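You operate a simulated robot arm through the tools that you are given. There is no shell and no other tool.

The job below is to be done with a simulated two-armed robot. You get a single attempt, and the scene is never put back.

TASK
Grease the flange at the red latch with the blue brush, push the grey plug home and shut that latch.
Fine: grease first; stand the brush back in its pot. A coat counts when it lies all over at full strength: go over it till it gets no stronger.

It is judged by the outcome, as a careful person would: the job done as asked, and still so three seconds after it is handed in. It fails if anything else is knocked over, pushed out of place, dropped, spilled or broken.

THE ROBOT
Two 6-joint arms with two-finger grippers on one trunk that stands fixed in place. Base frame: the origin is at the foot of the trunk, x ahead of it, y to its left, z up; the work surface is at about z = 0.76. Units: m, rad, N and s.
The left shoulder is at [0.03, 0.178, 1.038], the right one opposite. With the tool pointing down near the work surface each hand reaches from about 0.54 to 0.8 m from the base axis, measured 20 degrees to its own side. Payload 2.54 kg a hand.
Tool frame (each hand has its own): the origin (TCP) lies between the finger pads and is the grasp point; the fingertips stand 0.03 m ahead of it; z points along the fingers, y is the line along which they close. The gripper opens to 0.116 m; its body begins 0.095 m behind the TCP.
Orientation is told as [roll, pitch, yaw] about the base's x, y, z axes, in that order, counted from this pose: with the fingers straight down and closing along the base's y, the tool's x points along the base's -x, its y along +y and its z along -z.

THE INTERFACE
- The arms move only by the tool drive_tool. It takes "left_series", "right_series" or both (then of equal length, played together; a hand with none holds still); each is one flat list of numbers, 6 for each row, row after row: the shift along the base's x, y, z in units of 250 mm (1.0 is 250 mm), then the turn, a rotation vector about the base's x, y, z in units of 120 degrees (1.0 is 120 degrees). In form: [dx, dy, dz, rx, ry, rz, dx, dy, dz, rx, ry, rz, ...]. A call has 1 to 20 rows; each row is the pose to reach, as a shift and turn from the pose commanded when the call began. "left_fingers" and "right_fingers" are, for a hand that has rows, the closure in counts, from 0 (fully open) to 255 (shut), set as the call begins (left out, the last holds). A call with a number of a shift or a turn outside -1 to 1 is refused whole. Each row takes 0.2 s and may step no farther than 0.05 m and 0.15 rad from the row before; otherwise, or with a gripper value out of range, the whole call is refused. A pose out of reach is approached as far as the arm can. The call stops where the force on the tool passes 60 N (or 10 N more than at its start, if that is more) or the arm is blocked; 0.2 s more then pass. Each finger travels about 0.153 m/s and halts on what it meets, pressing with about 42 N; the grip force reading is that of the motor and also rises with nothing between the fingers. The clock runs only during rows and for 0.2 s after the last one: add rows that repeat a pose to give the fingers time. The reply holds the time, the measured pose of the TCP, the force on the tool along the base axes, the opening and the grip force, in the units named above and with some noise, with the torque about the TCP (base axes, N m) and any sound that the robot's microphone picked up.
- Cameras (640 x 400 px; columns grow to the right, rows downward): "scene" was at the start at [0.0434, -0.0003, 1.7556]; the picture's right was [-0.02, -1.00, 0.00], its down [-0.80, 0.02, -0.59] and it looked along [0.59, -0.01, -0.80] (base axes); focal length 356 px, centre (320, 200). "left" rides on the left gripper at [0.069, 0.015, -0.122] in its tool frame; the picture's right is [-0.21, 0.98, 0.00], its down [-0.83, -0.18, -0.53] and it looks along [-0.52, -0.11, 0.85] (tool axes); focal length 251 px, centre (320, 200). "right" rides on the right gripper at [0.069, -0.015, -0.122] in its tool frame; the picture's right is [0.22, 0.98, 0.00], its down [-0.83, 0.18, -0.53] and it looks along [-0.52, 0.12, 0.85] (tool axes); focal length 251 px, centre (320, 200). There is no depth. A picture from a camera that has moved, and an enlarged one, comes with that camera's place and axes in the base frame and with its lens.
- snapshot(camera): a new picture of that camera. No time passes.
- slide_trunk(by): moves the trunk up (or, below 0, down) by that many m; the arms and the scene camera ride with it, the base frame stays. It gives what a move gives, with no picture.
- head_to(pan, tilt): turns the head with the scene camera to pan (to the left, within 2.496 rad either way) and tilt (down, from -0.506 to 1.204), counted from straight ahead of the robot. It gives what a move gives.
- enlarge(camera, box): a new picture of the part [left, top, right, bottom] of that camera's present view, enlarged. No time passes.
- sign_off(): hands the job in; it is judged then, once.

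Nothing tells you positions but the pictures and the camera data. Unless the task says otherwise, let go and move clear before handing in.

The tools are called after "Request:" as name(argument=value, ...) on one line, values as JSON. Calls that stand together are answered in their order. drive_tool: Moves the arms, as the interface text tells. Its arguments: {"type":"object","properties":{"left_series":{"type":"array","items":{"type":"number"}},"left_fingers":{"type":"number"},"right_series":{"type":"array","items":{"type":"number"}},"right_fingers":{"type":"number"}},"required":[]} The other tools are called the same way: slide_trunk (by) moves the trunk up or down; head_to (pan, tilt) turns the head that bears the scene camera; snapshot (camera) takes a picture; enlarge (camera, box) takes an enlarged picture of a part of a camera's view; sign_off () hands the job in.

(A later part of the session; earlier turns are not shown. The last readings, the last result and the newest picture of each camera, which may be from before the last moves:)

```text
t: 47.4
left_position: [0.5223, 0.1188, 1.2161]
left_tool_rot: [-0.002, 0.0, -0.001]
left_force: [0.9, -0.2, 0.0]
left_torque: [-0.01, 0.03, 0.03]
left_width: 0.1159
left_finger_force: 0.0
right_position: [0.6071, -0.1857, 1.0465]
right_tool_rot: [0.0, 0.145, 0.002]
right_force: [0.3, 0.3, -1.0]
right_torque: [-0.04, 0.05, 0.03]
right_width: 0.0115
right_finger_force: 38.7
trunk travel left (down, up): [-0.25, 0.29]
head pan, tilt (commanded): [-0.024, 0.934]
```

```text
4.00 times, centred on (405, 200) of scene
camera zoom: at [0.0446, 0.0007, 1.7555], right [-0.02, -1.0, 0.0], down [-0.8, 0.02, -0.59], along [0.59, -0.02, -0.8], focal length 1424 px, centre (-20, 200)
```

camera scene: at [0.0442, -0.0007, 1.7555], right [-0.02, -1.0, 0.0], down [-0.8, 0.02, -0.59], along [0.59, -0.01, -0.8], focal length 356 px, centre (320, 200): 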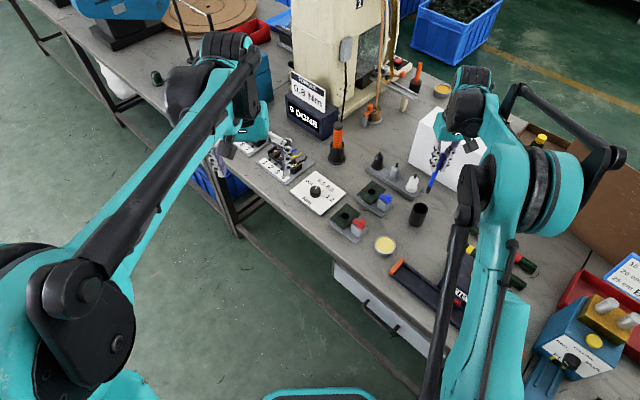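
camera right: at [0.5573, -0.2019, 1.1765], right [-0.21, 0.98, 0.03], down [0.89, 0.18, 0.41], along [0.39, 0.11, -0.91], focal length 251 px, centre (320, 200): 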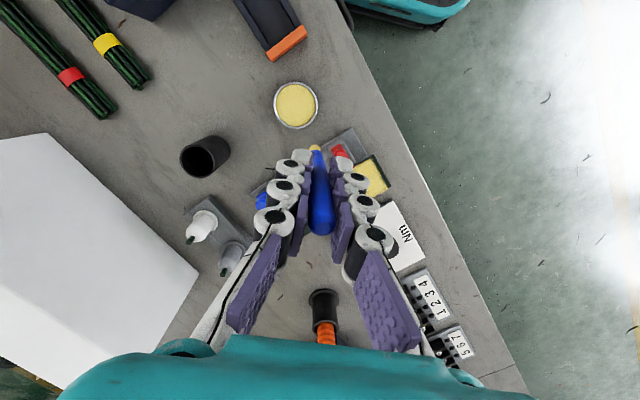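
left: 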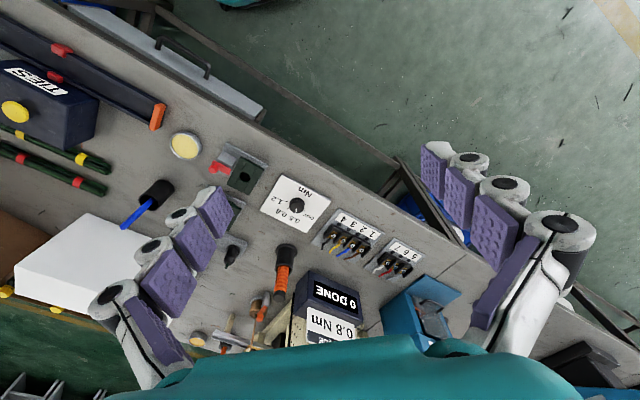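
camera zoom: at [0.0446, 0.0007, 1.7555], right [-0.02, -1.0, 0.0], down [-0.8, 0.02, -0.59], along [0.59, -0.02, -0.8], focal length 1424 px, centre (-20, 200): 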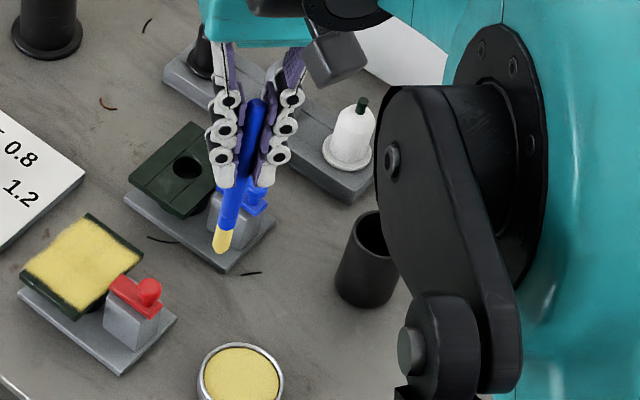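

The brush now leans about 10° in the grip, plus about 2° sideways. I'll trim the tool angle to match, come down on the latch-side corner and check contact there.

Request:
drive_tool(right_series=[0.12, 0.08, 0, 0.007, 0.008, 0, 0.24, 0.16, -0.04, 0.014, 0.0167, 0, 0.313, 0.203, -0.18, 0.014, 0.0167, 0, 0.313, 0.203, -0.36, 0.014, 0.0167, 0, 0.313, 0.203, -0.422, 0.014, 0.0167, 0, 0.313, 0.203, -0.436, 0.014, 0.0167, 0, 0.313, 0.203, -0.436, 0.014, 0.0167, 0], right_fingers=255)

Request:
enlarge(camera="left", box=[190, 130, 260, 200])

```text
t: 49.0
left_position: [0.5194, 0.1184, 1.2186]
left_tool_rot: [-0.001, 0.0, 0.0]
left_force: [0.3, -0.1, 1.5]
left_torque: [0.02, 0.01, 0.0]
left_width: 0.1162
left_finger_force: 0.2
right_position: [0.6858, -0.1342, 0.9371]
right_tool_rot: [0.03, 0.177, 0.005]
right_force: [-0.1, 0.2, -0.5]
right_torque: [0.01, 0.0, -0.01]
right_width: 0.0113
right_finger_force: 37.9
trunk travel left (down, up): [-0.25, 0.29]
head pan, tilt (commanded): [-0.024, 0.934]
```

```text
5.71 times, centred on (225, 165) of left
camera zoom: at [0.4516, 0.134, 1.3392], right [0.21, 0.98, 0.0], down [0.83, -0.18, 0.53], along [0.52, -0.11, -0.85], focal length 1437 px, centre (863, 400)
```

zoom: 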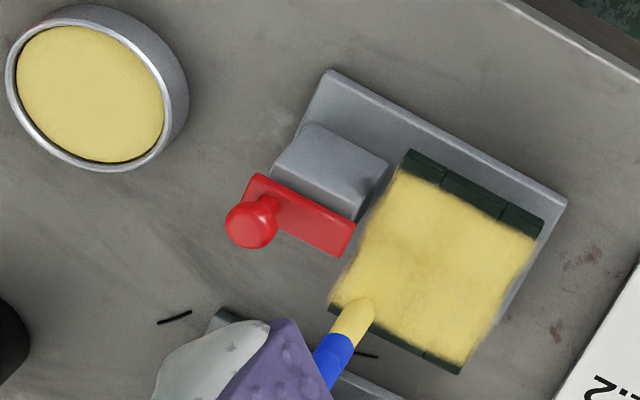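

There's no contact here yet. I'll go 2 mm lower and make the confirming ring pass close round the hole.

Request:
drive_tool(right_series=[0, 0, -0.008, 0, 0, 0, -0.023, 0.0451, -0.008, 0, 0, 0, -0.0572, 0.0788, -0.007, 0, 0, 0, -0.0913, 0.1125, -0.006, 0, 0, 0, -0.1255, 0.1462, -0.005, 0, 0, 0, -0.1654, 0.1855, -0.004, 0, 0, 0, -0.1088, 0.1859, -0.004, 0, 0, 0, -0.0751, 0.22, -0.004, 0, 0, 0, -0.0755, 0.2766, -0.004, 0, 0, 0, -0.0356, 0.2373, -0.005, 0, 0, 0, -0.0014, 0.2036, -0.006, 0, 0, 0, 0.0327, 0.1699, -0.007, 0, 0, 0, 0.0669, 0.1362, -0.008, 0, 0, 0, 0.1067, 0.1082, -0.009, 0, 0, 0, 0.0502, 0.0965, -0.009, 0, 0, 0, 0.0165, 0.0624, -0.009, 0, 0, 0, -0.006, 0.0396, -0.009, 0, 0, 0, -0.0227, 0.0111, -0.009, 0, 0, 0], right_fingers=255)

Request:
enlarge(camera="left", box=[190, 130, 260, 200])

Request:
enlarge(camera="scene", box=[330, 190, 390, 250])

```text
t: 52.8
left_position: [0.52, 0.1184, 1.2171]
left_tool_rot: [-0.001, 0.002, -0.001]
left_force: [0.2, 0.0, 0.7]
left_torque: [0.01, 0.01, 0.01]
left_width: 0.1159
left_finger_force: 0.0
right_position: [0.6784, -0.1337, 0.9355]
right_tool_rot: [0.03, 0.179, 0.006]
right_force: [1.5, 3.3, 7.9]
right_torque: [0.46, -0.06, 0.02]
right_width: 0.0113
right_finger_force: 38.6
trunk travel left (down, up): [-0.25, 0.29]
head pan, tilt (commanded): [-0.024, 0.934]
```

```text
5.71 times, centred on (225, 165) of left
camera zoom: at [0.4509, 0.134, 1.3393], right [0.21, 0.98, 0.0], down [0.83, -0.18, 0.53], along [0.52, -0.11, -0.85], focal length 1437 px, centre (863, 400)
```

zoom: 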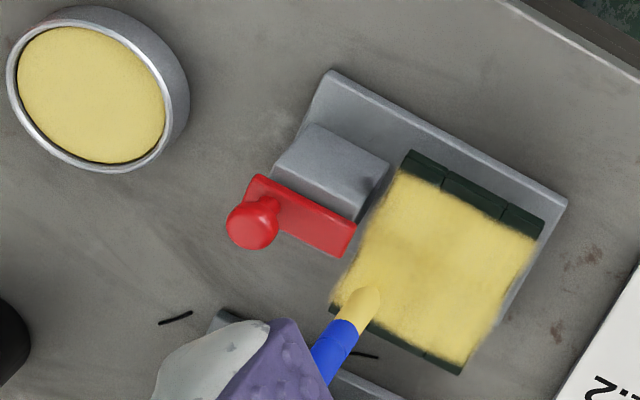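

```text
6.67 times, centred on (360, 220) of scene
camera zoom: at [0.0425, -0.0002, 1.7555], right [-0.02, -1.0, 0.0], down [-0.8, 0.02, -0.6], along [0.59, -0.01, -0.8], focal length 2373 px, centre (53, 67)
```

zoom: 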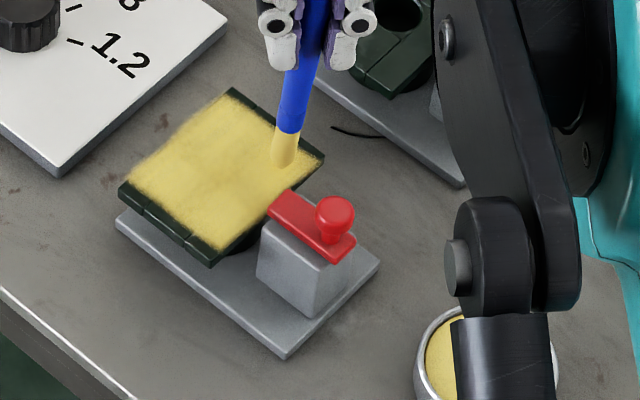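

The coat is even with light, steady contact (about 8 N). I'll make one last loop along the outer edges and then lift straight up to look.

Request:
drive_tool(right_series=[0.0172, -0.0282, 0, 0, 0, 0, -0.0227, 0.0111, 0, 0, 0, 0, -0.0626, 0.0505, 0.001, 0, 0, 0, -0.1024, 0.0898, 0.002, 0, 0, 0, -0.1423, 0.1291, 0.003, 0, 0, 0, -0.1595, 0.1572, 0.004, 0, 0, 0, -0.1202, 0.1971, 0.004, 0, 0, 0, -0.0809, 0.2369, 0.004, 0, 0, 0, -0.0416, 0.2768, 0.004, 0, 0, 0, -0.0047, 0.2687, 0.003, 0, 0, 0, 0.0352, 0.2294, 0.003, 0, 0, 0, 0.075, 0.1901, 0.002, 0, 0, 0, 0.1149, 0.1507, 0.001, 0, 0, 0, 0.152, 0.1085, 0, 0, 0, 0, 0.1127, 0.0686, 0, 0, 0, 0, 0.0733, 0.0288, 0, 0, 0, 0, 0.034, -0.0111, 0, 0, 0, 0, 0.034, -0.0111, 0.06, 0, 0, 0, 0.034, -0.0111, 0.22, 0, 0, 0, 0.034, -0.0111, 0.4, 0, 0, 0], right_fingers=255)

Request:
enlarge(camera="left", box=[210, 145, 250, 190])

Request:
enlarge(camera="scene", box=[338, 198, 378, 238])

Request:
enlarge(camera="right", box=[280, 60, 400, 180])

```text
t: 57.0
left_position: [0.5199, 0.1188, 1.2172]
left_tool_rot: [-0.001, 0.0, 0.0]
left_force: [-0.4, 0.3, -0.3]
left_torque: [0.05, -0.01, 0.01]
left_width: 0.1164
left_finger_force: 0.2
right_position: [0.6884, -0.1358, 1.0372]
right_tool_rot: [0.03, 0.179, 0.006]
right_force: [0.6, 0.6, -0.3]
right_torque: [-0.01, -0.01, 0.01]
right_width: 0.0114
right_finger_force: 38.4
trunk travel left (down, up): [-0.25, 0.29]
head pan, tilt (commanded): [-0.024, 0.934]
```

```text
8.89 times, centred on (230, 168) of left
camera zoom: at [0.4511, 0.134, 1.3394], right [0.21, 0.98, 0.0], down [0.83, -0.18, 0.53], along [0.52, -0.11, -0.85], focal length 2235 px, centre (1120, 489)
```

zoom: 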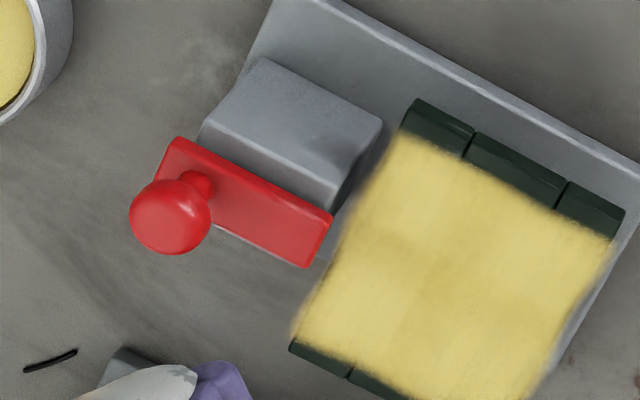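

```text
10.00 times, centred on (358, 218) of scene
camera zoom: at [0.0428, -0.0002, 1.7556], right [-0.02, -1.0, 0.0], down [-0.8, 0.02, -0.59], along [0.59, -0.01, -0.8], focal length 3560 px, centre (-60, 20)
```

zoom: 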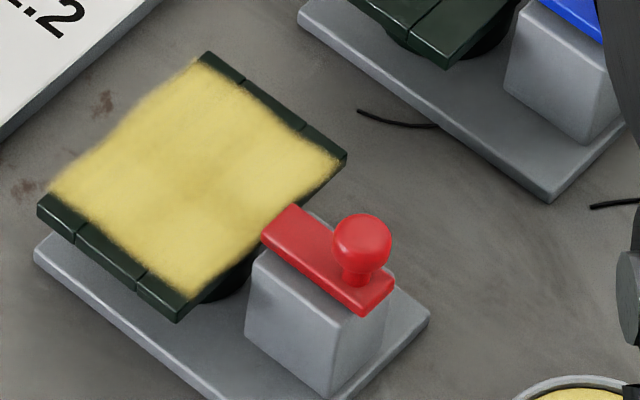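

```text
3.33 times, centred on (340, 120) of right
camera zoom: at [0.6429, -0.156, 1.167], right [-0.21, 0.98, 0.07], down [0.91, 0.17, 0.38], along [0.36, 0.14, -0.92], focal length 838 px, centre (253, 467)
```

zoom: 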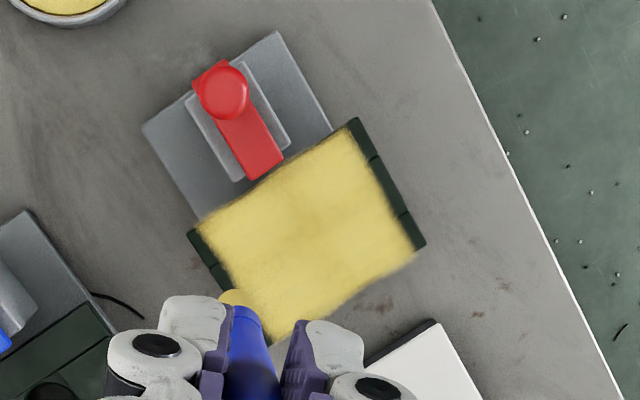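

The coat is full and even all over, with no change from the previous pass, so greasing is done. I'll carry the brush back above its pot and check the alignment there.

Request:
drive_tool(right_series=[0, -0.05, 0.103, 0, 0, 0, -0.007, -0.2, 0.103, 0, 0, 0, -0.013, -0.35, 0.103, 0, 0, 0, -0.02, -0.5, 0.103, 0, 0, 0, -0.027, -0.65, 0.103, 0, 0, 0, -0.033, -0.803, 0.103, 0, 0, 0, -0.033, -0.803, 0.103, 0, 0, 0], right_fingers=255)

Request:
snapshot(camera="right")

Request:
enlarge(camera="right", box=[280, 80, 360, 240])

Request:
enlarge(camera="left", box=[80, 160, 180, 260])

Request:
enlarge(camera="scene", box=[380, 140, 470, 240])

```text
t: 58.6
left_position: [0.5201, 0.1191, 1.2173]
left_tool_rot: [0.001, 0.001, 0.0]
left_force: [0.5, 1.0, -0.2]
left_torque: [-0.03, 0.01, 0.03]
left_width: 0.1159
left_finger_force: 0.0
right_position: [0.6811, -0.3346, 1.0593]
right_tool_rot: [0.03, 0.179, 0.004]
right_force: [0.0, 0.0, -0.3]
right_torque: [-0.04, 0.02, 0.0]
right_width: 0.0116
right_finger_force: 38.2
trunk travel left (down, up): [-0.25, 0.29]
head pan, tilt (commanded): [-0.024, 0.934]
```

```text
taken
camera right: at [0.6348, -0.3554, 1.1906], right [-0.21, 0.97, 0.07], down [0.91, 0.17, 0.38], along [0.36, 0.14, -0.92], focal length 251 px, centre (320, 200)
```

right: 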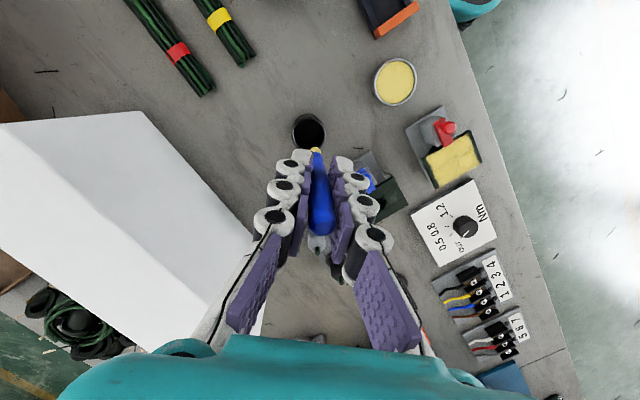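

```text
2.50 times, centred on (320, 160) of right
camera zoom: at [0.6348, -0.3554, 1.1906], right [-0.21, 0.97, 0.07], down [0.91, 0.17, 0.38], along [0.36, 0.14, -0.92], focal length 629 px, centre (320, 300)
```

zoom: 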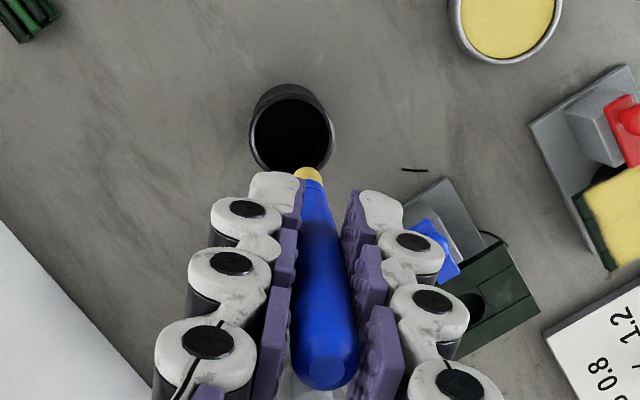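

```text
4.00 times, centred on (130, 210) of left
camera zoom: at [0.4518, 0.1349, 1.3391], right [0.21, 0.98, 0.0], down [0.83, -0.18, 0.53], along [0.52, -0.11, -0.85], focal length 1006 px, centre (1080, 160)
```

zoom: 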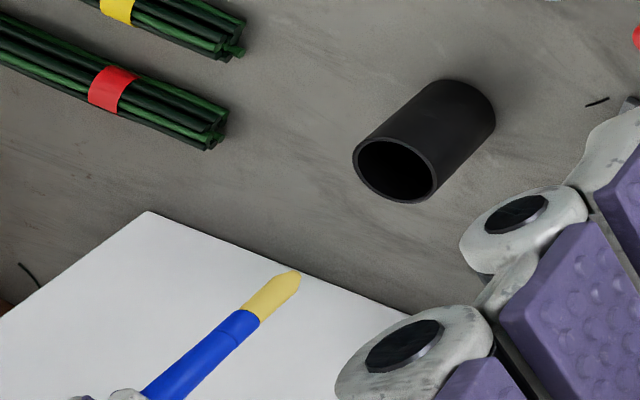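

```text
4.00 times, centred on (425, 190) of scene
camera zoom: at [0.0437, 0.0009, 1.7556], right [-0.02, -1.0, 0.0], down [-0.8, 0.02, -0.59], along [0.59, -0.02, -0.8], focal length 1424 px, centre (-100, 240)
```

zoom: 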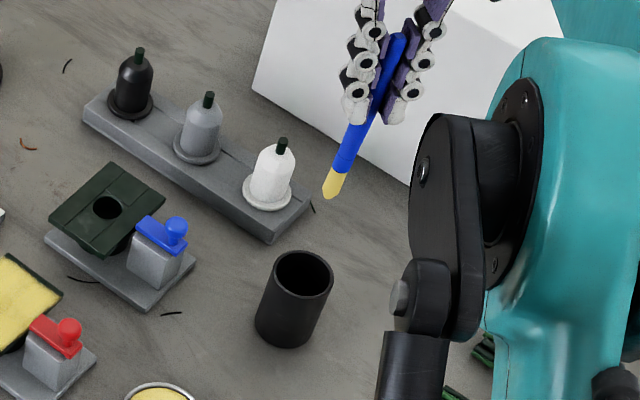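

The brush hangs nearly vertical and its tip is about 5 mm off the pot centre. I'll correct that, lower it to just above the rim and look again.

Request:
drive_tool(right_series=[-0.02, -0.014, -0.06, 0, 0, 0, -0.02, -0.014, -0.18, 0, 0, 0, -0.02, -0.014, -0.28, 0, 0, 0, -0.02, -0.014, -0.28, 0, 0, 0], right_fingers=255)

Request:
enlarge(camera="right", box=[280, 80, 360, 240])

Request:
enlarge(camera="left", box=[90, 160, 170, 240])

Request:
enlarge(camera="scene", box=[390, 160, 450, 240])

```text
t: 59.6
left_position: [0.5208, 0.1193, 1.217]
left_tool_rot: [0.0, 0.0, 0.001]
left_force: [-0.3, -0.1, -0.1]
left_torque: [0.0, -0.01, 0.01]
left_width: 0.1161
left_finger_force: 0.0
right_position: [0.6749, -0.3391, 0.9904]
right_tool_rot: [0.029, 0.181, 0.005]
right_force: [-0.2, -0.9, 0.6]
right_torque: [0.0, 0.0, 0.01]
right_width: 0.0115
right_finger_force: 38.7
trunk travel left (down, up): [-0.25, 0.29]
head pan, tilt (commanded): [-0.024, 0.934]
```

```text
2.50 times, centred on (320, 160) of right
camera zoom: at [0.6295, -0.3599, 1.1209], right [-0.21, 0.98, 0.07], down [0.91, 0.17, 0.38], along [0.36, 0.14, -0.92], focal length 629 px, centre (320, 300)
```

zoom: 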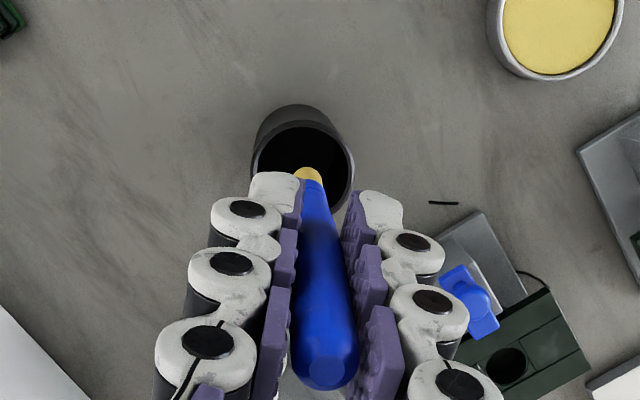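

```text
5.00 times, centred on (130, 200) of left
camera zoom: at [0.4515, 0.1341, 1.3393], right [0.21, 0.98, 0.0], down [0.83, -0.18, 0.53], along [0.52, -0.11, -0.85], focal length 1257 px, centre (1270, 200)
```

zoom: 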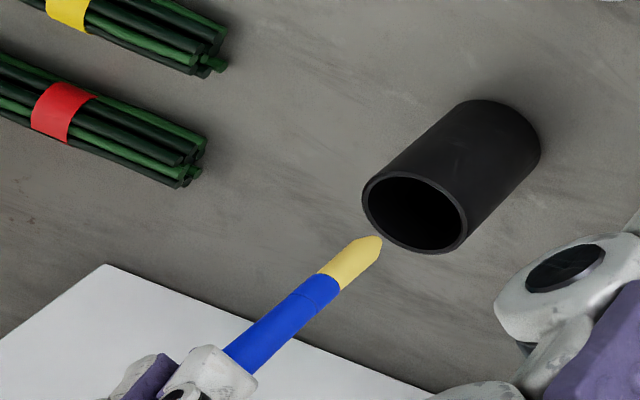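

```text
5.00 times, centred on (420, 200) of scene
camera zoom: at [0.0433, -0.0001, 1.7556], right [-0.02, -1.0, 0.0], down [-0.8, 0.02, -0.59], along [0.59, -0.01, -0.8], focal length 1780 px, centre (-180, 200)
```

zoom: 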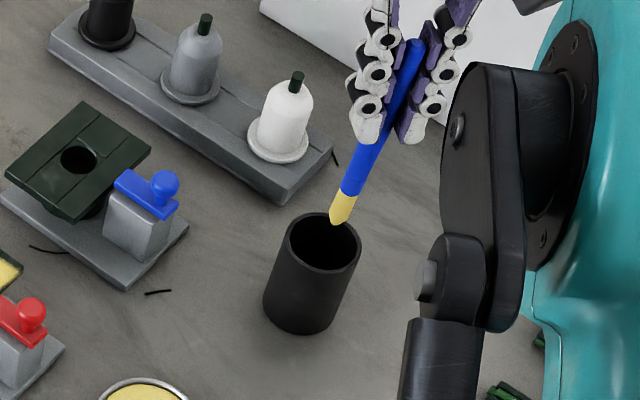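

The tip is centred on the pot to within about 2 mm in two views. I'll lower it into the pot.

Request:
drive_tool(right_series=[0, 0, -0.1, 0, 0, 0, 0, 0, -0.2, 0, 0, 0, 0, 0, -0.28, 0, 0, 0, 0, 0, -0.34, 0, 0, 0, 0, 0, -0.364, 0, 0, 0, 0, 0, -0.364, 0, 0, 0], right_fingers=255)

Request:
enlarge(camera="right", box=[260, 80, 380, 240])

Request:
enlarge(camera="left", box=[90, 160, 170, 240])

Request:
enlarge(camera="scene", box=[390, 160, 450, 240])

```text
t: 61.0
left_position: [0.5198, 0.1187, 1.2184]
left_tool_rot: [0.0, 0.0, 0.0]
left_force: [-0.5, 0.1, 0.3]
left_torque: [0.01, 0.05, 0.0]
left_width: 0.116
left_finger_force: 0.0
right_position: [0.6763, -0.3396, 0.8995]
right_tool_rot: [0.03, 0.179, 0.005]
right_force: [0.3, -0.2, 0.0]
right_torque: [0.01, 0.0, -0.04]
right_width: 0.0117
right_finger_force: 38.5
trunk travel left (down, up): [-0.25, 0.29]
head pan, tilt (commanded): [-0.024, 0.934]
```

```text
2.50 times, centred on (320, 160) of right
camera zoom: at [0.6308, -0.3599, 1.0304], right [-0.21, 0.98, 0.07], down [0.91, 0.17, 0.38], along [0.36, 0.14, -0.92], focal length 629 px, centre (320, 300)
```

zoom: 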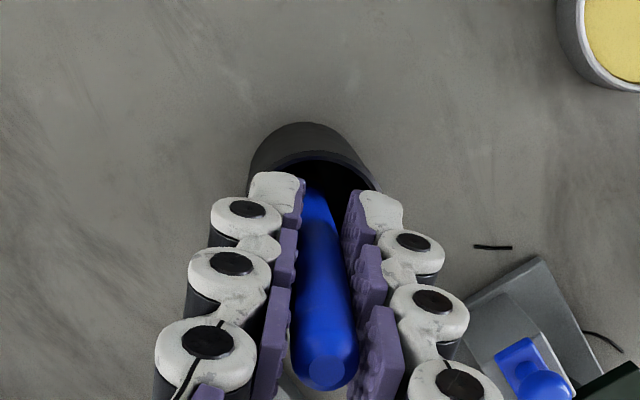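

```text
5.00 times, centred on (130, 200) of left
camera zoom: at [0.4518, 0.1339, 1.3392], right [0.21, 0.98, 0.0], down [0.83, -0.18, 0.53], along [0.52, -0.11, -0.85], focal length 1257 px, centre (1270, 200)
```

zoom: 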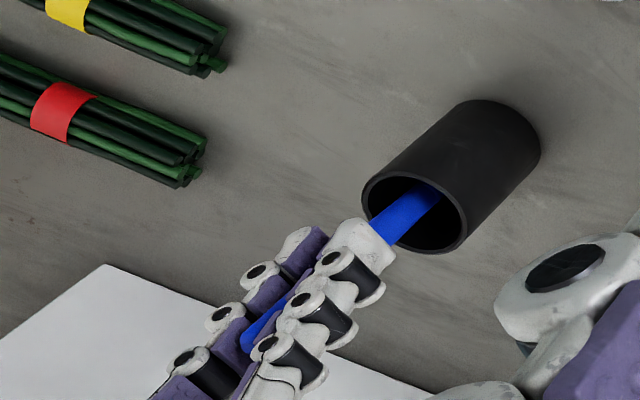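

```text
5.00 times, centred on (420, 200) of scene
camera zoom: at [0.0437, -0.0003, 1.7556], right [-0.02, -1.0, 0.0], down [-0.8, 0.02, -0.59], along [0.59, -0.01, -0.8], focal length 1780 px, centre (-180, 200)
```

zoom: 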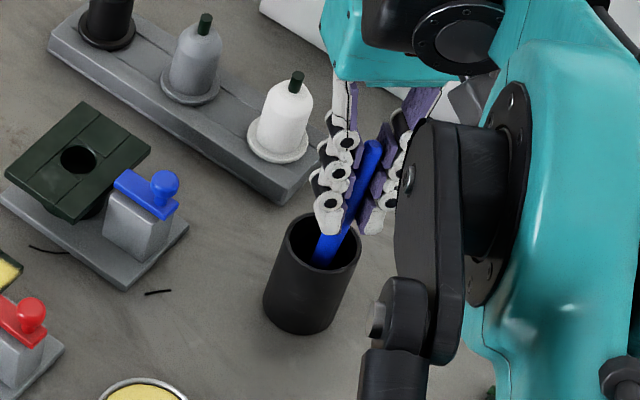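

The brush is in the pot with no contact yet. I'll lower it a few millimetres more until the tip rests on the bottom.

Request:
drive_tool(right_series=[0, 0, -0.006, 0, 0, 0, 0, 0, -0.012, 0, 0, 0, 0, 0, -0.014, 0, 0, 0], right_fingers=255)

```text
t: 61.8
left_position: [0.5205, 0.1198, 1.2159]
left_tool_rot: [-0.001, -0.002, 0.001]
left_force: [0.2, -1.2, 0.3]
left_torque: [-0.01, 0.01, 0.03]
left_width: 0.1158
left_finger_force: 0.0
right_position: [0.6771, -0.3389, 0.8958]
right_tool_rot: [0.03, 0.181, 0.005]
right_force: [0.0, 1.4, 0.4]
right_torque: [0.0, -0.04, -0.01]
right_width: 0.0113
right_finger_force: 38.4
trunk travel left (down, up): [-0.25, 0.29]
head pan, tilt (commanded): [-0.024, 0.934]
```

Request:
drive_tool(right_series=[0, 0, -0.004, 0, 0, 0, 0, 0, -0.008, 0, 0, 0, 0, 0, -0.008, 0, 0, 0], right_fingers=255)

```text
t: 62.6
left_position: [0.5197, 0.1184, 1.216]
left_tool_rot: [-0.001, -0.001, -0.002]
left_force: [0.0, 0.0, -0.8]
left_torque: [0.01, -0.03, -0.01]
left_width: 0.116
left_finger_force: 0.0
right_position: [0.6758, -0.3393, 0.8953]
right_tool_rot: [0.031, 0.18, 0.006]
right_force: [-0.3, 0.6, 0.1]
right_torque: [-0.02, -0.01, -0.06]
right_width: 0.0114
right_finger_force: 38.5
trunk travel left (down, up): [-0.25, 0.29]
head pan, tilt (commanded): [-0.024, 0.934]
```

Still no contact. I'll go a little lower, step by step.

Request:
drive_tool(right_series=[0, 0, -0.004, 0, 0, 0, 0, 0, -0.008, 0, 0, 0, 0, 0, -0.012, 0, 0, 0, 0, 0, -0.012, 0, 0, 0], right_fingers=255)

Request:
enlarge(camera="left", box=[90, 160, 170, 240])

```text
t: 63.6
left_position: [0.5182, 0.1188, 1.218]
left_tool_rot: [0.001, 0.002, -0.001]
left_force: [0.6, -0.6, -0.4]
left_torque: [0.01, 0.0, 0.0]
left_width: 0.1162
left_finger_force: 0.1
right_position: [0.6757, -0.3388, 0.8927]
right_tool_rot: [0.027, 0.179, 0.004]
right_force: [0.6, 0.1, 7.7]
right_torque: [0.0, -0.11, 0.01]
right_width: 0.0117
right_finger_force: 38.6
trunk travel left (down, up): [-0.25, 0.29]
head pan, tilt (commanded): [-0.024, 0.934]
```

```text
5.00 times, centred on (130, 200) of left
camera zoom: at [0.4511, 0.1343, 1.3394], right [0.21, 0.98, 0.0], down [0.83, -0.18, 0.53], along [0.52, -0.11, -0.85], focal length 1257 px, centre (1270, 200)
```

zoom: 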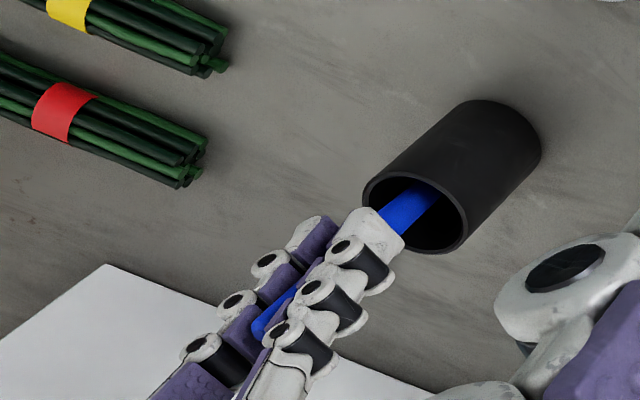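

The tip rests on the pot bottom (7.7 N). I'll ease up 1 mm and open the fingers.

Request:
drive_tool(right_series=[0, 0, 0.004, 0, 0, 0, 0, 0, 0.004, 0, 0, 0, 0, 0, 0.004, 0, 0, 0, 0, 0, 0.004, 0, 0, 0], right_fingers=60)

Request:
snapshot(camera="right")

Request:
enlarge(camera="left", box=[90, 160, 170, 240])

Request:
enlarge(camera="scene", box=[390, 160, 450, 240])

```text
t: 64.6
left_position: [0.5201, 0.1179, 1.2166]
left_tool_rot: [0.0, 0.0, 0.001]
left_force: [-0.2, -0.2, -0.5]
left_torque: [-0.04, 0.01, -0.01]
left_width: 0.116
left_finger_force: 0.1
right_position: [0.6756, -0.3399, 0.8934]
right_tool_rot: [0.029, 0.179, 0.006]
right_force: [-0.5, -0.3, 0.6]
right_torque: [0.02, -0.01, -0.02]
right_width: 0.089
right_finger_force: 0.2
trunk travel left (down, up): [-0.25, 0.29]
head pan, tilt (commanded): [-0.024, 0.934]
```

```text
taken
camera right: at [0.63, -0.3602, 1.0241], right [-0.21, 0.98, 0.07], down [0.91, 0.17, 0.38], along [0.36, 0.14, -0.92], focal length 251 px, centre (320, 200)
```

right: 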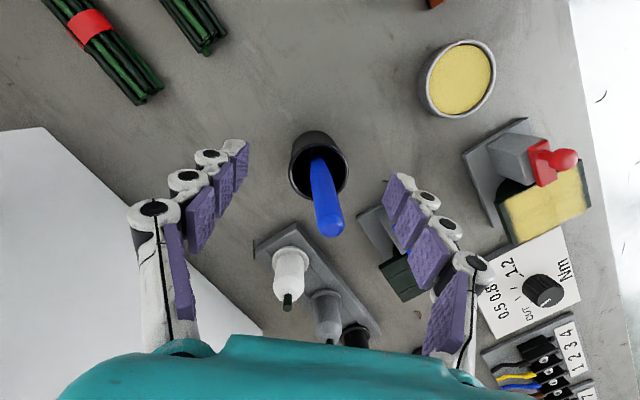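

```text
5.00 times, centred on (130, 200) of left
camera zoom: at [0.4517, 0.134, 1.3392], right [0.21, 0.98, 0.0], down [0.83, -0.18, 0.53], along [0.52, -0.11, -0.85], focal length 1257 px, centre (1270, 200)
```

zoom: 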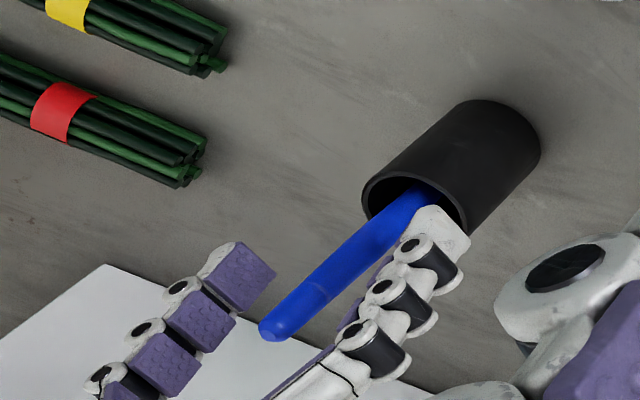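

```text
5.00 times, centred on (420, 200) of scene
camera zoom: at [0.0435, -0.0003, 1.7556], right [-0.02, -1.0, 0.0], down [-0.8, 0.02, -0.59], along [0.59, -0.01, -0.8], focal length 1780 px, centre (-180, 200)
```

zoom: 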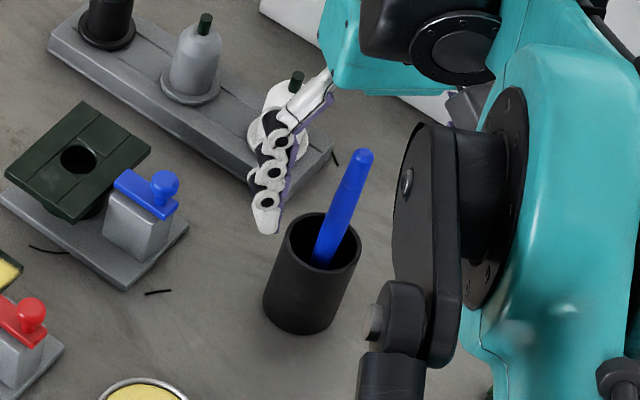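

The brush stands in its pot again. I'll raise the open hand straight up and level it.

Request:
drive_tool(right_series=[0, 0, 0.1, 0, 0, 0, 0, 0, 0.25, 0, 0, 0, 0, 0, 0.4, 0, 0, 0, 0, 0, 0.55, -0.007, -0.043, 0, -0.1, 0, 0.64, -0.014, -0.086, 0, -0.2, 0, 0.64, -0.014, -0.086, 0], right_fingers=60)

Request:
snapshot(camera="right")

Request:
enlarge(camera="right", box=[250, 130, 370, 250])

Request:
enlarge(camera="scene", box=[360, 140, 450, 230])

```text
t: 66.0
left_position: [0.5198, 0.1194, 1.2172]
left_tool_rot: [0.001, -0.001, 0.0]
left_force: [0.0, 0.3, 0.5]
left_torque: [-0.01, -0.01, 0.02]
left_width: 0.1162
left_finger_force: 0.1
right_position: [0.6259, -0.3402, 1.0511]
right_tool_rot: [0.0, -0.002, 0.004]
right_force: [0.1, 0.3, -0.5]
right_torque: [-0.01, -0.03, 0.03]
right_width: 0.0891
right_finger_force: 0.0
trunk travel left (down, up): [-0.25, 0.29]
head pan, tilt (commanded): [-0.024, 0.934]
```

```text
taken
camera right: at [0.5559, -0.3571, 1.1724], right [-0.22, 0.98, 0.0], down [0.82, 0.18, 0.54], along [0.52, 0.12, -0.84], focal length 251 px, centre (320, 200)
```

right: 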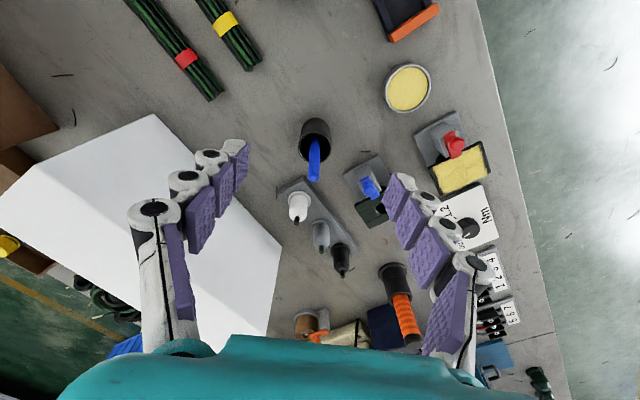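

```text
3.33 times, centred on (310, 190) of right
camera zoom: at [0.5559, -0.3571, 1.1724], right [-0.22, 0.98, 0.0], down [0.82, 0.18, 0.54], along [0.52, 0.12, -0.84], focal length 838 px, centre (353, 233)
```

zoom: 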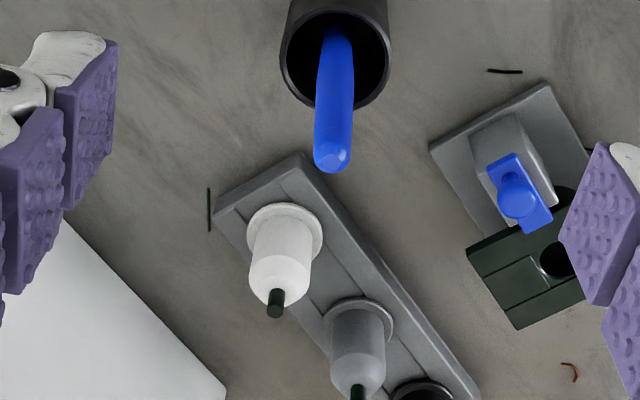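

```text
4.44 times, centred on (405, 185) of scene
camera zoom: at [0.0436, -0.0004, 1.7555], right [-0.02, -1.0, 0.0], down [-0.8, 0.02, -0.59], along [0.59, -0.01, -0.8], focal length 1582 px, centre (-58, 267)
```

zoom: 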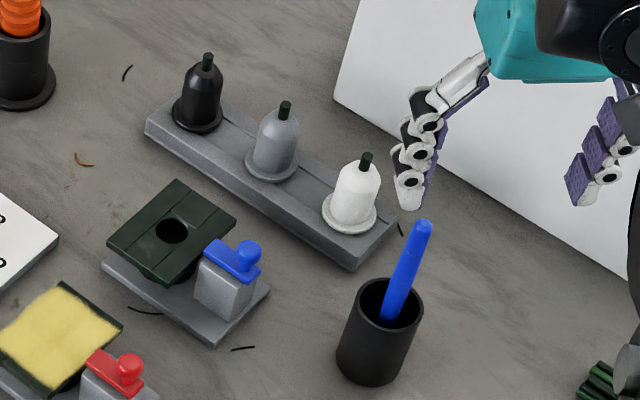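

The brush stands in its pot with nothing disturbed. Next I'll take close views of the grey plug to get its exact position and size.

Request:
enlarge(camera="right", box=[270, 180, 370, 280])

Request:
enlarge(camera="scene", box=[375, 145, 435, 205])

Request:
snapshot(camera="left")

```text
4.00 times, centred on (320, 230) of right
camera zoom: at [0.5559, -0.3571, 1.1724], right [-0.22, 0.98, 0.0], down [0.82, 0.18, 0.54], along [0.52, 0.12, -0.84], focal length 1006 px, centre (320, 80)
```

zoom: 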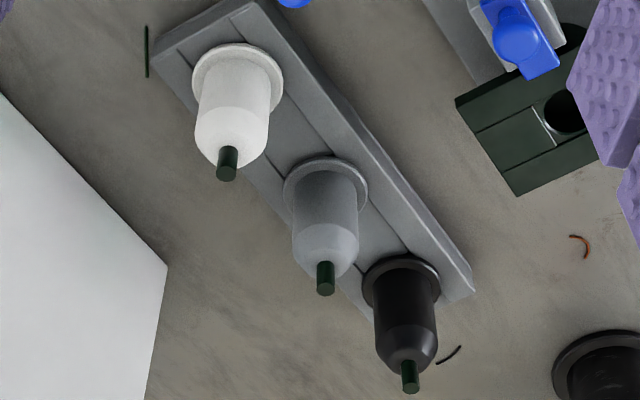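

```text
6.67 times, centred on (405, 175) of scene
camera zoom: at [0.0436, -0.0004, 1.7555], right [-0.02, -1.0, 0.0], down [-0.8, 0.02, -0.59], along [0.59, -0.01, -0.8], focal length 2373 px, centre (-247, 367)
```

zoom: 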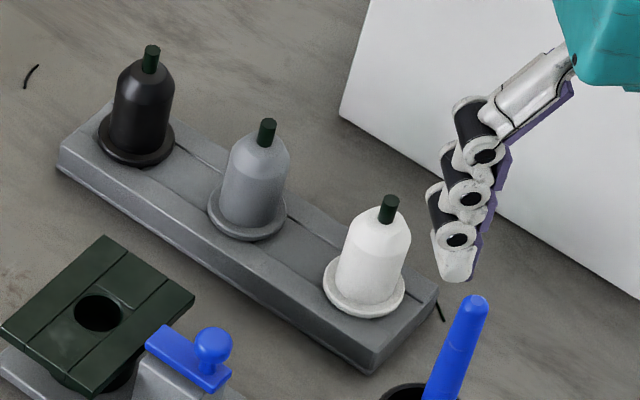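

```text
taken
camera left: at [0.4517, 0.1339, 1.3391], right [0.21, 0.98, 0.0], down [0.83, -0.18, 0.53], along [0.52, -0.11, -0.85], focal length 251 px, centre (320, 200)
```

left: 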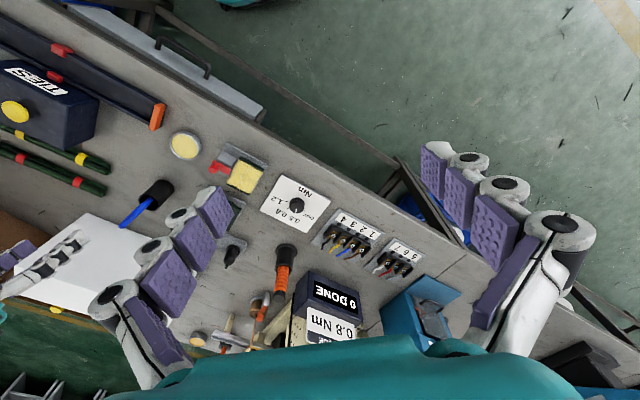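

The grey plug's axis is near (0.858, -0.285), with the collar at z ≈ 0.78, a body about 30 mm across and the pin top at 0.849. I'll approach it with the hand yawed 20° and tilted about 40° forward, which gives reach and clears the neighbouring plugs. First comes the yaw.

Request:
drive_tool(right_series=[0.06, 0.01, 0, 0, 0, 0.0556, 0.12, 0.02, 0, 0, 0, 0.1111, 0.18, 0.03, 0, 0, 0, 0.1667, 0.24, 0.04, 0, 0, 0, 0.1667], right_fingers=130)

Request:
snapshot(camera="scene")

```text
t: 67.0
left_position: [0.5202, 0.1177, 1.2173]
left_tool_rot: [-0.001, 0.001, -0.002]
left_force: [0.6, -0.3, 0.4]
left_torque: [0.02, 0.0, 0.01]
left_width: 0.116
left_finger_force: 0.0
right_position: [0.6876, -0.3304, 1.0516]
right_tool_rot: [0.0, -0.001, 0.352]
right_force: [0.0, -0.3, 0.3]
right_torque: [0.03, 0.06, -0.01]
right_width: 0.0567
right_finger_force: 0.1
trunk travel left (down, up): [-0.25, 0.29]
head pan, tilt (commanded): [-0.024, 0.934]
```

```text
taken
camera scene: at [0.0443, -0.0003, 1.7555], right [-0.02, -1.0, 0.0], down [-0.8, 0.02, -0.59], along [0.59, -0.01, -0.8], focal length 356 px, centre (320, 200)
```

scene: 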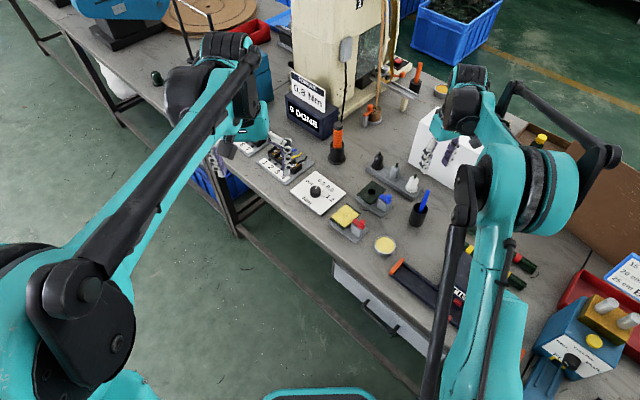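

The yaw is done. Before tilting I'll check the wrist's size against the standing brush, because the tilted hand will hang above the pot.

Request:
enlarge(camera="scene", box=[400, 50, 640, 250])

Request:
enlarge(camera="left", box=[0, 140, 200, 320])

```text
2.00 times, centred on (520, 150) of scene
camera zoom: at [0.0443, -0.0003, 1.7555], right [-0.02, -1.0, 0.0], down [-0.8, 0.02, -0.59], along [0.59, -0.01, -0.8], focal length 712 px, centre (-80, 300)
```

zoom: 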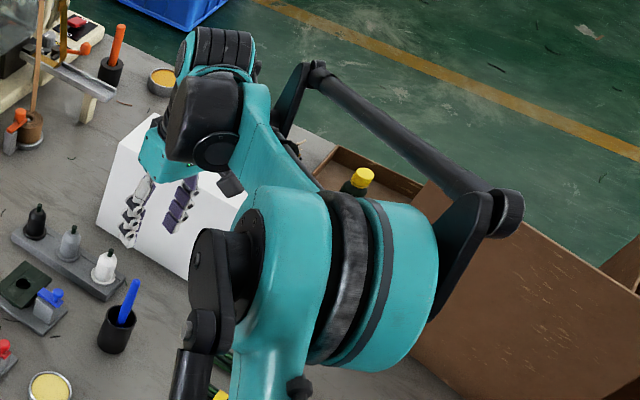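

```text
2.22 times, centred on (100, 230) of left
camera zoom: at [0.4523, 0.1339, 1.339], right [0.21, 0.98, 0.0], down [0.83, -0.18, 0.53], along [0.52, -0.11, -0.85], focal length 559 px, centre (809, 133)
```

zoom: 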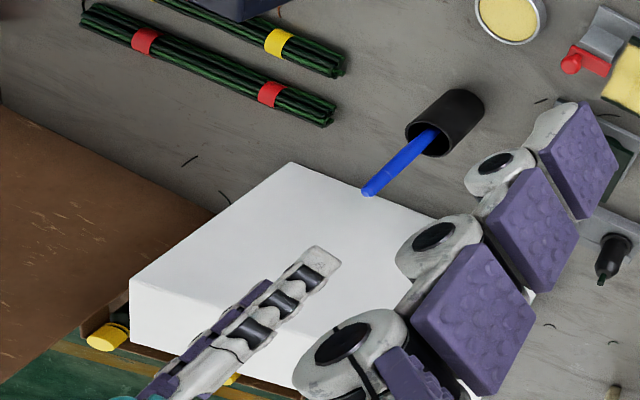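

From above, the elbow and forearm stay high. A straight approach (no yaw, about 38° of tilt) keeps the wrist farther from the brush, so I'll undo the yaw and move in line with the grey plug before tilting.

Request:
drive_tool(right_series=[0.055, 0.044, 0, 0, 0, -0.0556, 0.11, 0.088, -0.02, 0, 0, -0.1111, 0.165, 0.132, -0.05, 0, 0, -0.1667, 0.22, 0.176, -0.086, 0, 0, -0.1667, 0.22, 0.176, -0.086, 0, 0, -0.1667], right_fingers=130)

Request:
drive_tool(right_series=[0, 0, 0, 0, -0.0633, 0, 0, 0, 0, 0, -0.1267, 0, 0, 0, 0, 0, -0.19, 0, 0, 0, 0, 0, -0.2533, 0, 0, 0, 0, 0, -0.3167, 0, 0, 0, 0, 0, -0.3167, 0], right_fingers=130)

Request:
snapshot(camera="right")

Request:
snapshot(camera="scene")

```text
t: 68.2
left_position: [0.5201, 0.1184, 1.2175]
left_tool_rot: [0.0, 0.0, -0.001]
left_force: [-0.2, 0.1, -0.2]
left_torque: [-0.02, -0.03, 0.02]
left_width: 0.1161
left_finger_force: 0.0
right_position: [0.7409, -0.2857, 1.0306]
right_tool_rot: [0.0, -0.002, 0.0]
right_force: [-0.5, 0.2, 0.1]
right_torque: [0.0, -0.03, 0.03]
right_width: 0.0572
right_finger_force: 0.0
trunk travel left (down, up): [-0.25, 0.29]
head pan, tilt (commanded): [-0.024, 0.934]
```

```text
t: 69.6
left_position: [0.5206, 0.1184, 1.2174]
left_tool_rot: [0.0, -0.002, 0.0]
left_force: [-0.8, 0.0, -0.3]
left_torque: [-0.03, 0.0, 0.02]
left_width: 0.116
left_finger_force: 0.1
right_position: [0.7422, -0.2854, 1.0317]
right_tool_rot: [-0.001, -0.664, 0.003]
right_force: [-0.2, 0.2, 0.9]
right_torque: [-0.02, -0.01, 0.02]
right_width: 0.057
right_finger_force: 0.0
trunk travel left (down, up): [-0.25, 0.29]
head pan, tilt (commanded): [-0.024, 0.934]
```

```text
taken
camera right: at [0.6124, -0.3018, 1.0835], right [-0.17, 0.98, -0.13], down [0.32, 0.18, 0.93], along [0.93, 0.12, -0.34], focal length 251 px, centre (320, 200)
```

right: 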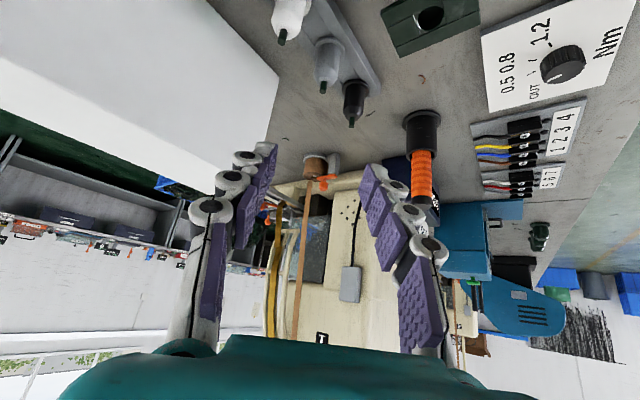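

```text
taken
camera scene: at [0.0438, -0.0002, 1.7556], right [-0.02, -1.0, 0.0], down [-0.8, 0.02, -0.59], along [0.59, -0.01, -0.8], focal length 356 px, centre (320, 200)
```

scene: 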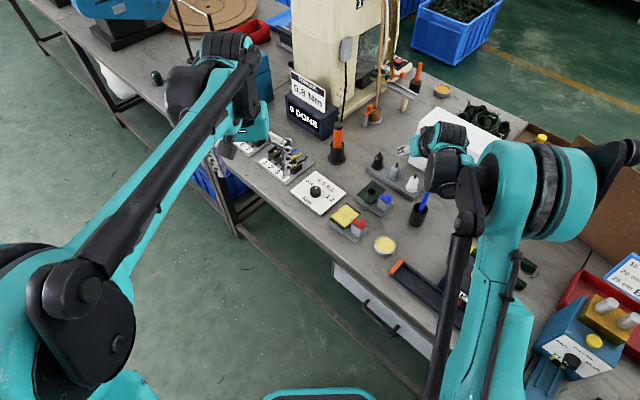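

The hand is tilted 38° with good reach. A small yaw of -5° will run its camera midway between the brush and the blue knob. I'll move to a standoff point along the approach line and check the alignment.

Request:
drive_tool(right_series=[0.03, 0.01, -0.12, 0, 0, -0.0417, 0.06, 0.02, -0.25, 0, 0, -0.0417, 0.096, 0.0324, -0.375, 0, 0, -0.0417, 0.096, 0.0324, -0.375, 0, 0, -0.0417], right_fingers=140)

Request:
snapshot(camera="right")

Request:
enlarge(camera="right", box=[240, 60, 400, 220])

Request:
enlarge(camera="scene", box=[360, 100, 520, 240])

```text
t: 70.6
left_position: [0.5197, 0.1188, 1.218]
left_tool_rot: [-0.001, 0.0, -0.001]
left_force: [-0.3, -0.2, 0.2]
left_torque: [0.03, -0.03, -0.02]
left_width: 0.1164
left_finger_force: 0.0
right_position: [0.7654, -0.2772, 0.9372]
right_tool_rot: [-0.002, -0.665, -0.083]
right_force: [0.4, -0.1, -0.1]
right_torque: [-0.01, 0.0, -0.02]
right_width: 0.0524
right_finger_force: 0.1
trunk travel left (down, up): [-0.25, 0.29]
head pan, tilt (commanded): [-0.024, 0.934]
```

```text
taken
camera right: at [0.635, -0.2819, 0.9898], right [-0.09, 0.99, -0.13], down [0.34, 0.16, 0.93], along [0.94, 0.03, -0.34], focal length 251 px, centre (320, 200)
```

right: 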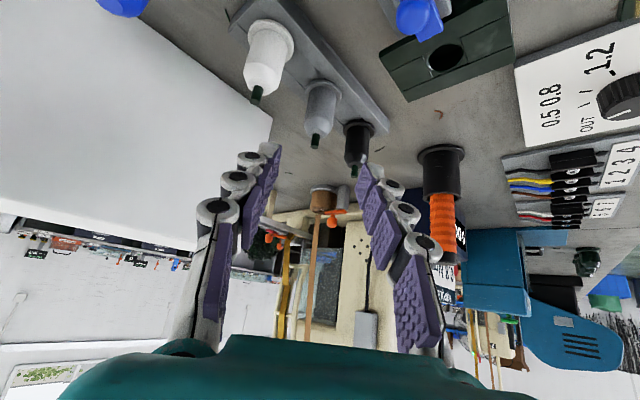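

```text
2.50 times, centred on (320, 140) of right
camera zoom: at [0.635, -0.2819, 0.9898], right [-0.09, 0.99, -0.13], down [0.34, 0.16, 0.93], along [0.94, 0.03, -0.34], focal length 629 px, centre (320, 350)
```

zoom: 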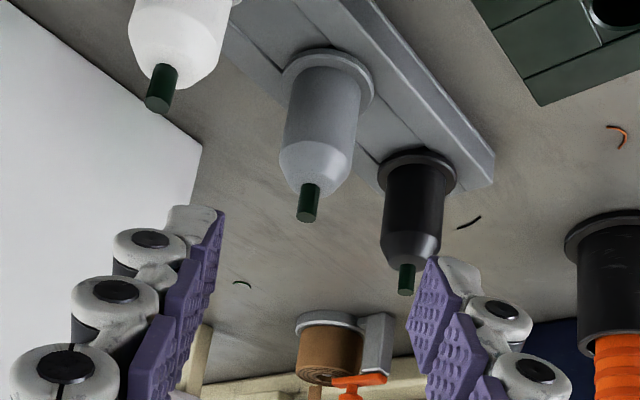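

```text
2.86 times, centred on (440, 170) of scene
camera zoom: at [0.0425, -0.0003, 1.7556], right [-0.02, -1.0, 0.0], down [-0.8, 0.02, -0.6], along [0.59, -0.01, -0.8], focal length 1017 px, centre (-23, 286)
```

zoom: 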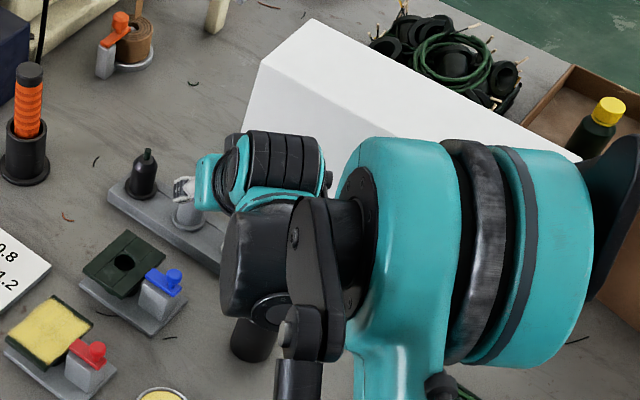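

The wrist assembly extends to the right of the hand, toward the brush, so I need to judge its height before going down. I'll look from the left camera.

Request:
snapshot(camera="left")

Request:
enlarge(camera="scene", box=[390, 140, 640, 330])

```text
taken
camera left: at [0.4509, 0.134, 1.3395], right [0.21, 0.98, 0.0], down [0.83, -0.18, 0.53], along [0.52, -0.11, -0.85], focal length 251 px, centre (320, 200)
```

left: 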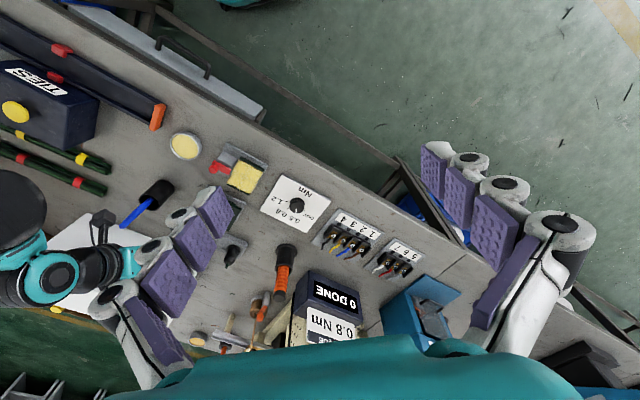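

```text
2.11 times, centred on (515, 235) of scene
camera zoom: at [0.0425, -0.0003, 1.7556], right [-0.02, -1.0, 0.0], down [-0.8, 0.02, -0.6], along [0.59, -0.01, -0.8], focal length 750 px, centre (-90, 126)
```

zoom: 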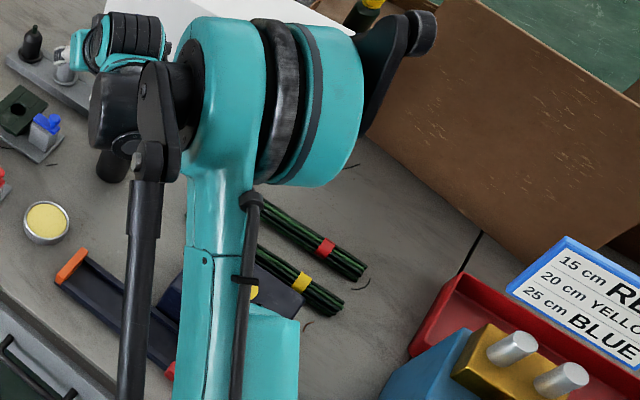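

Request:
enlarge(camera="left", box=[0, 160, 200, 320])

```text
2.50 times, centred on (100, 240) of left
camera zoom: at [0.4509, 0.134, 1.3395], right [0.21, 0.98, 0.0], down [0.83, -0.18, 0.53], along [0.52, -0.11, -0.85], focal length 629 px, centre (870, 100)
```

zoom: 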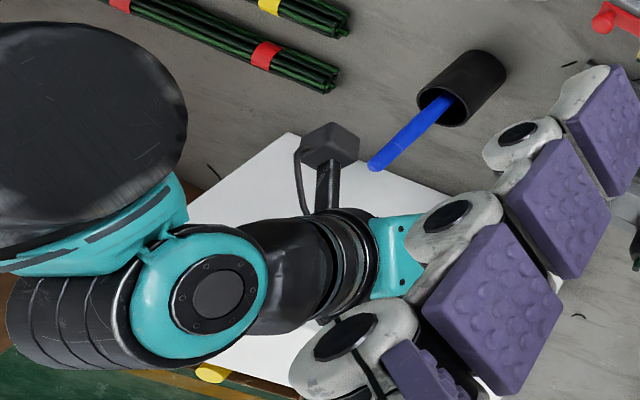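

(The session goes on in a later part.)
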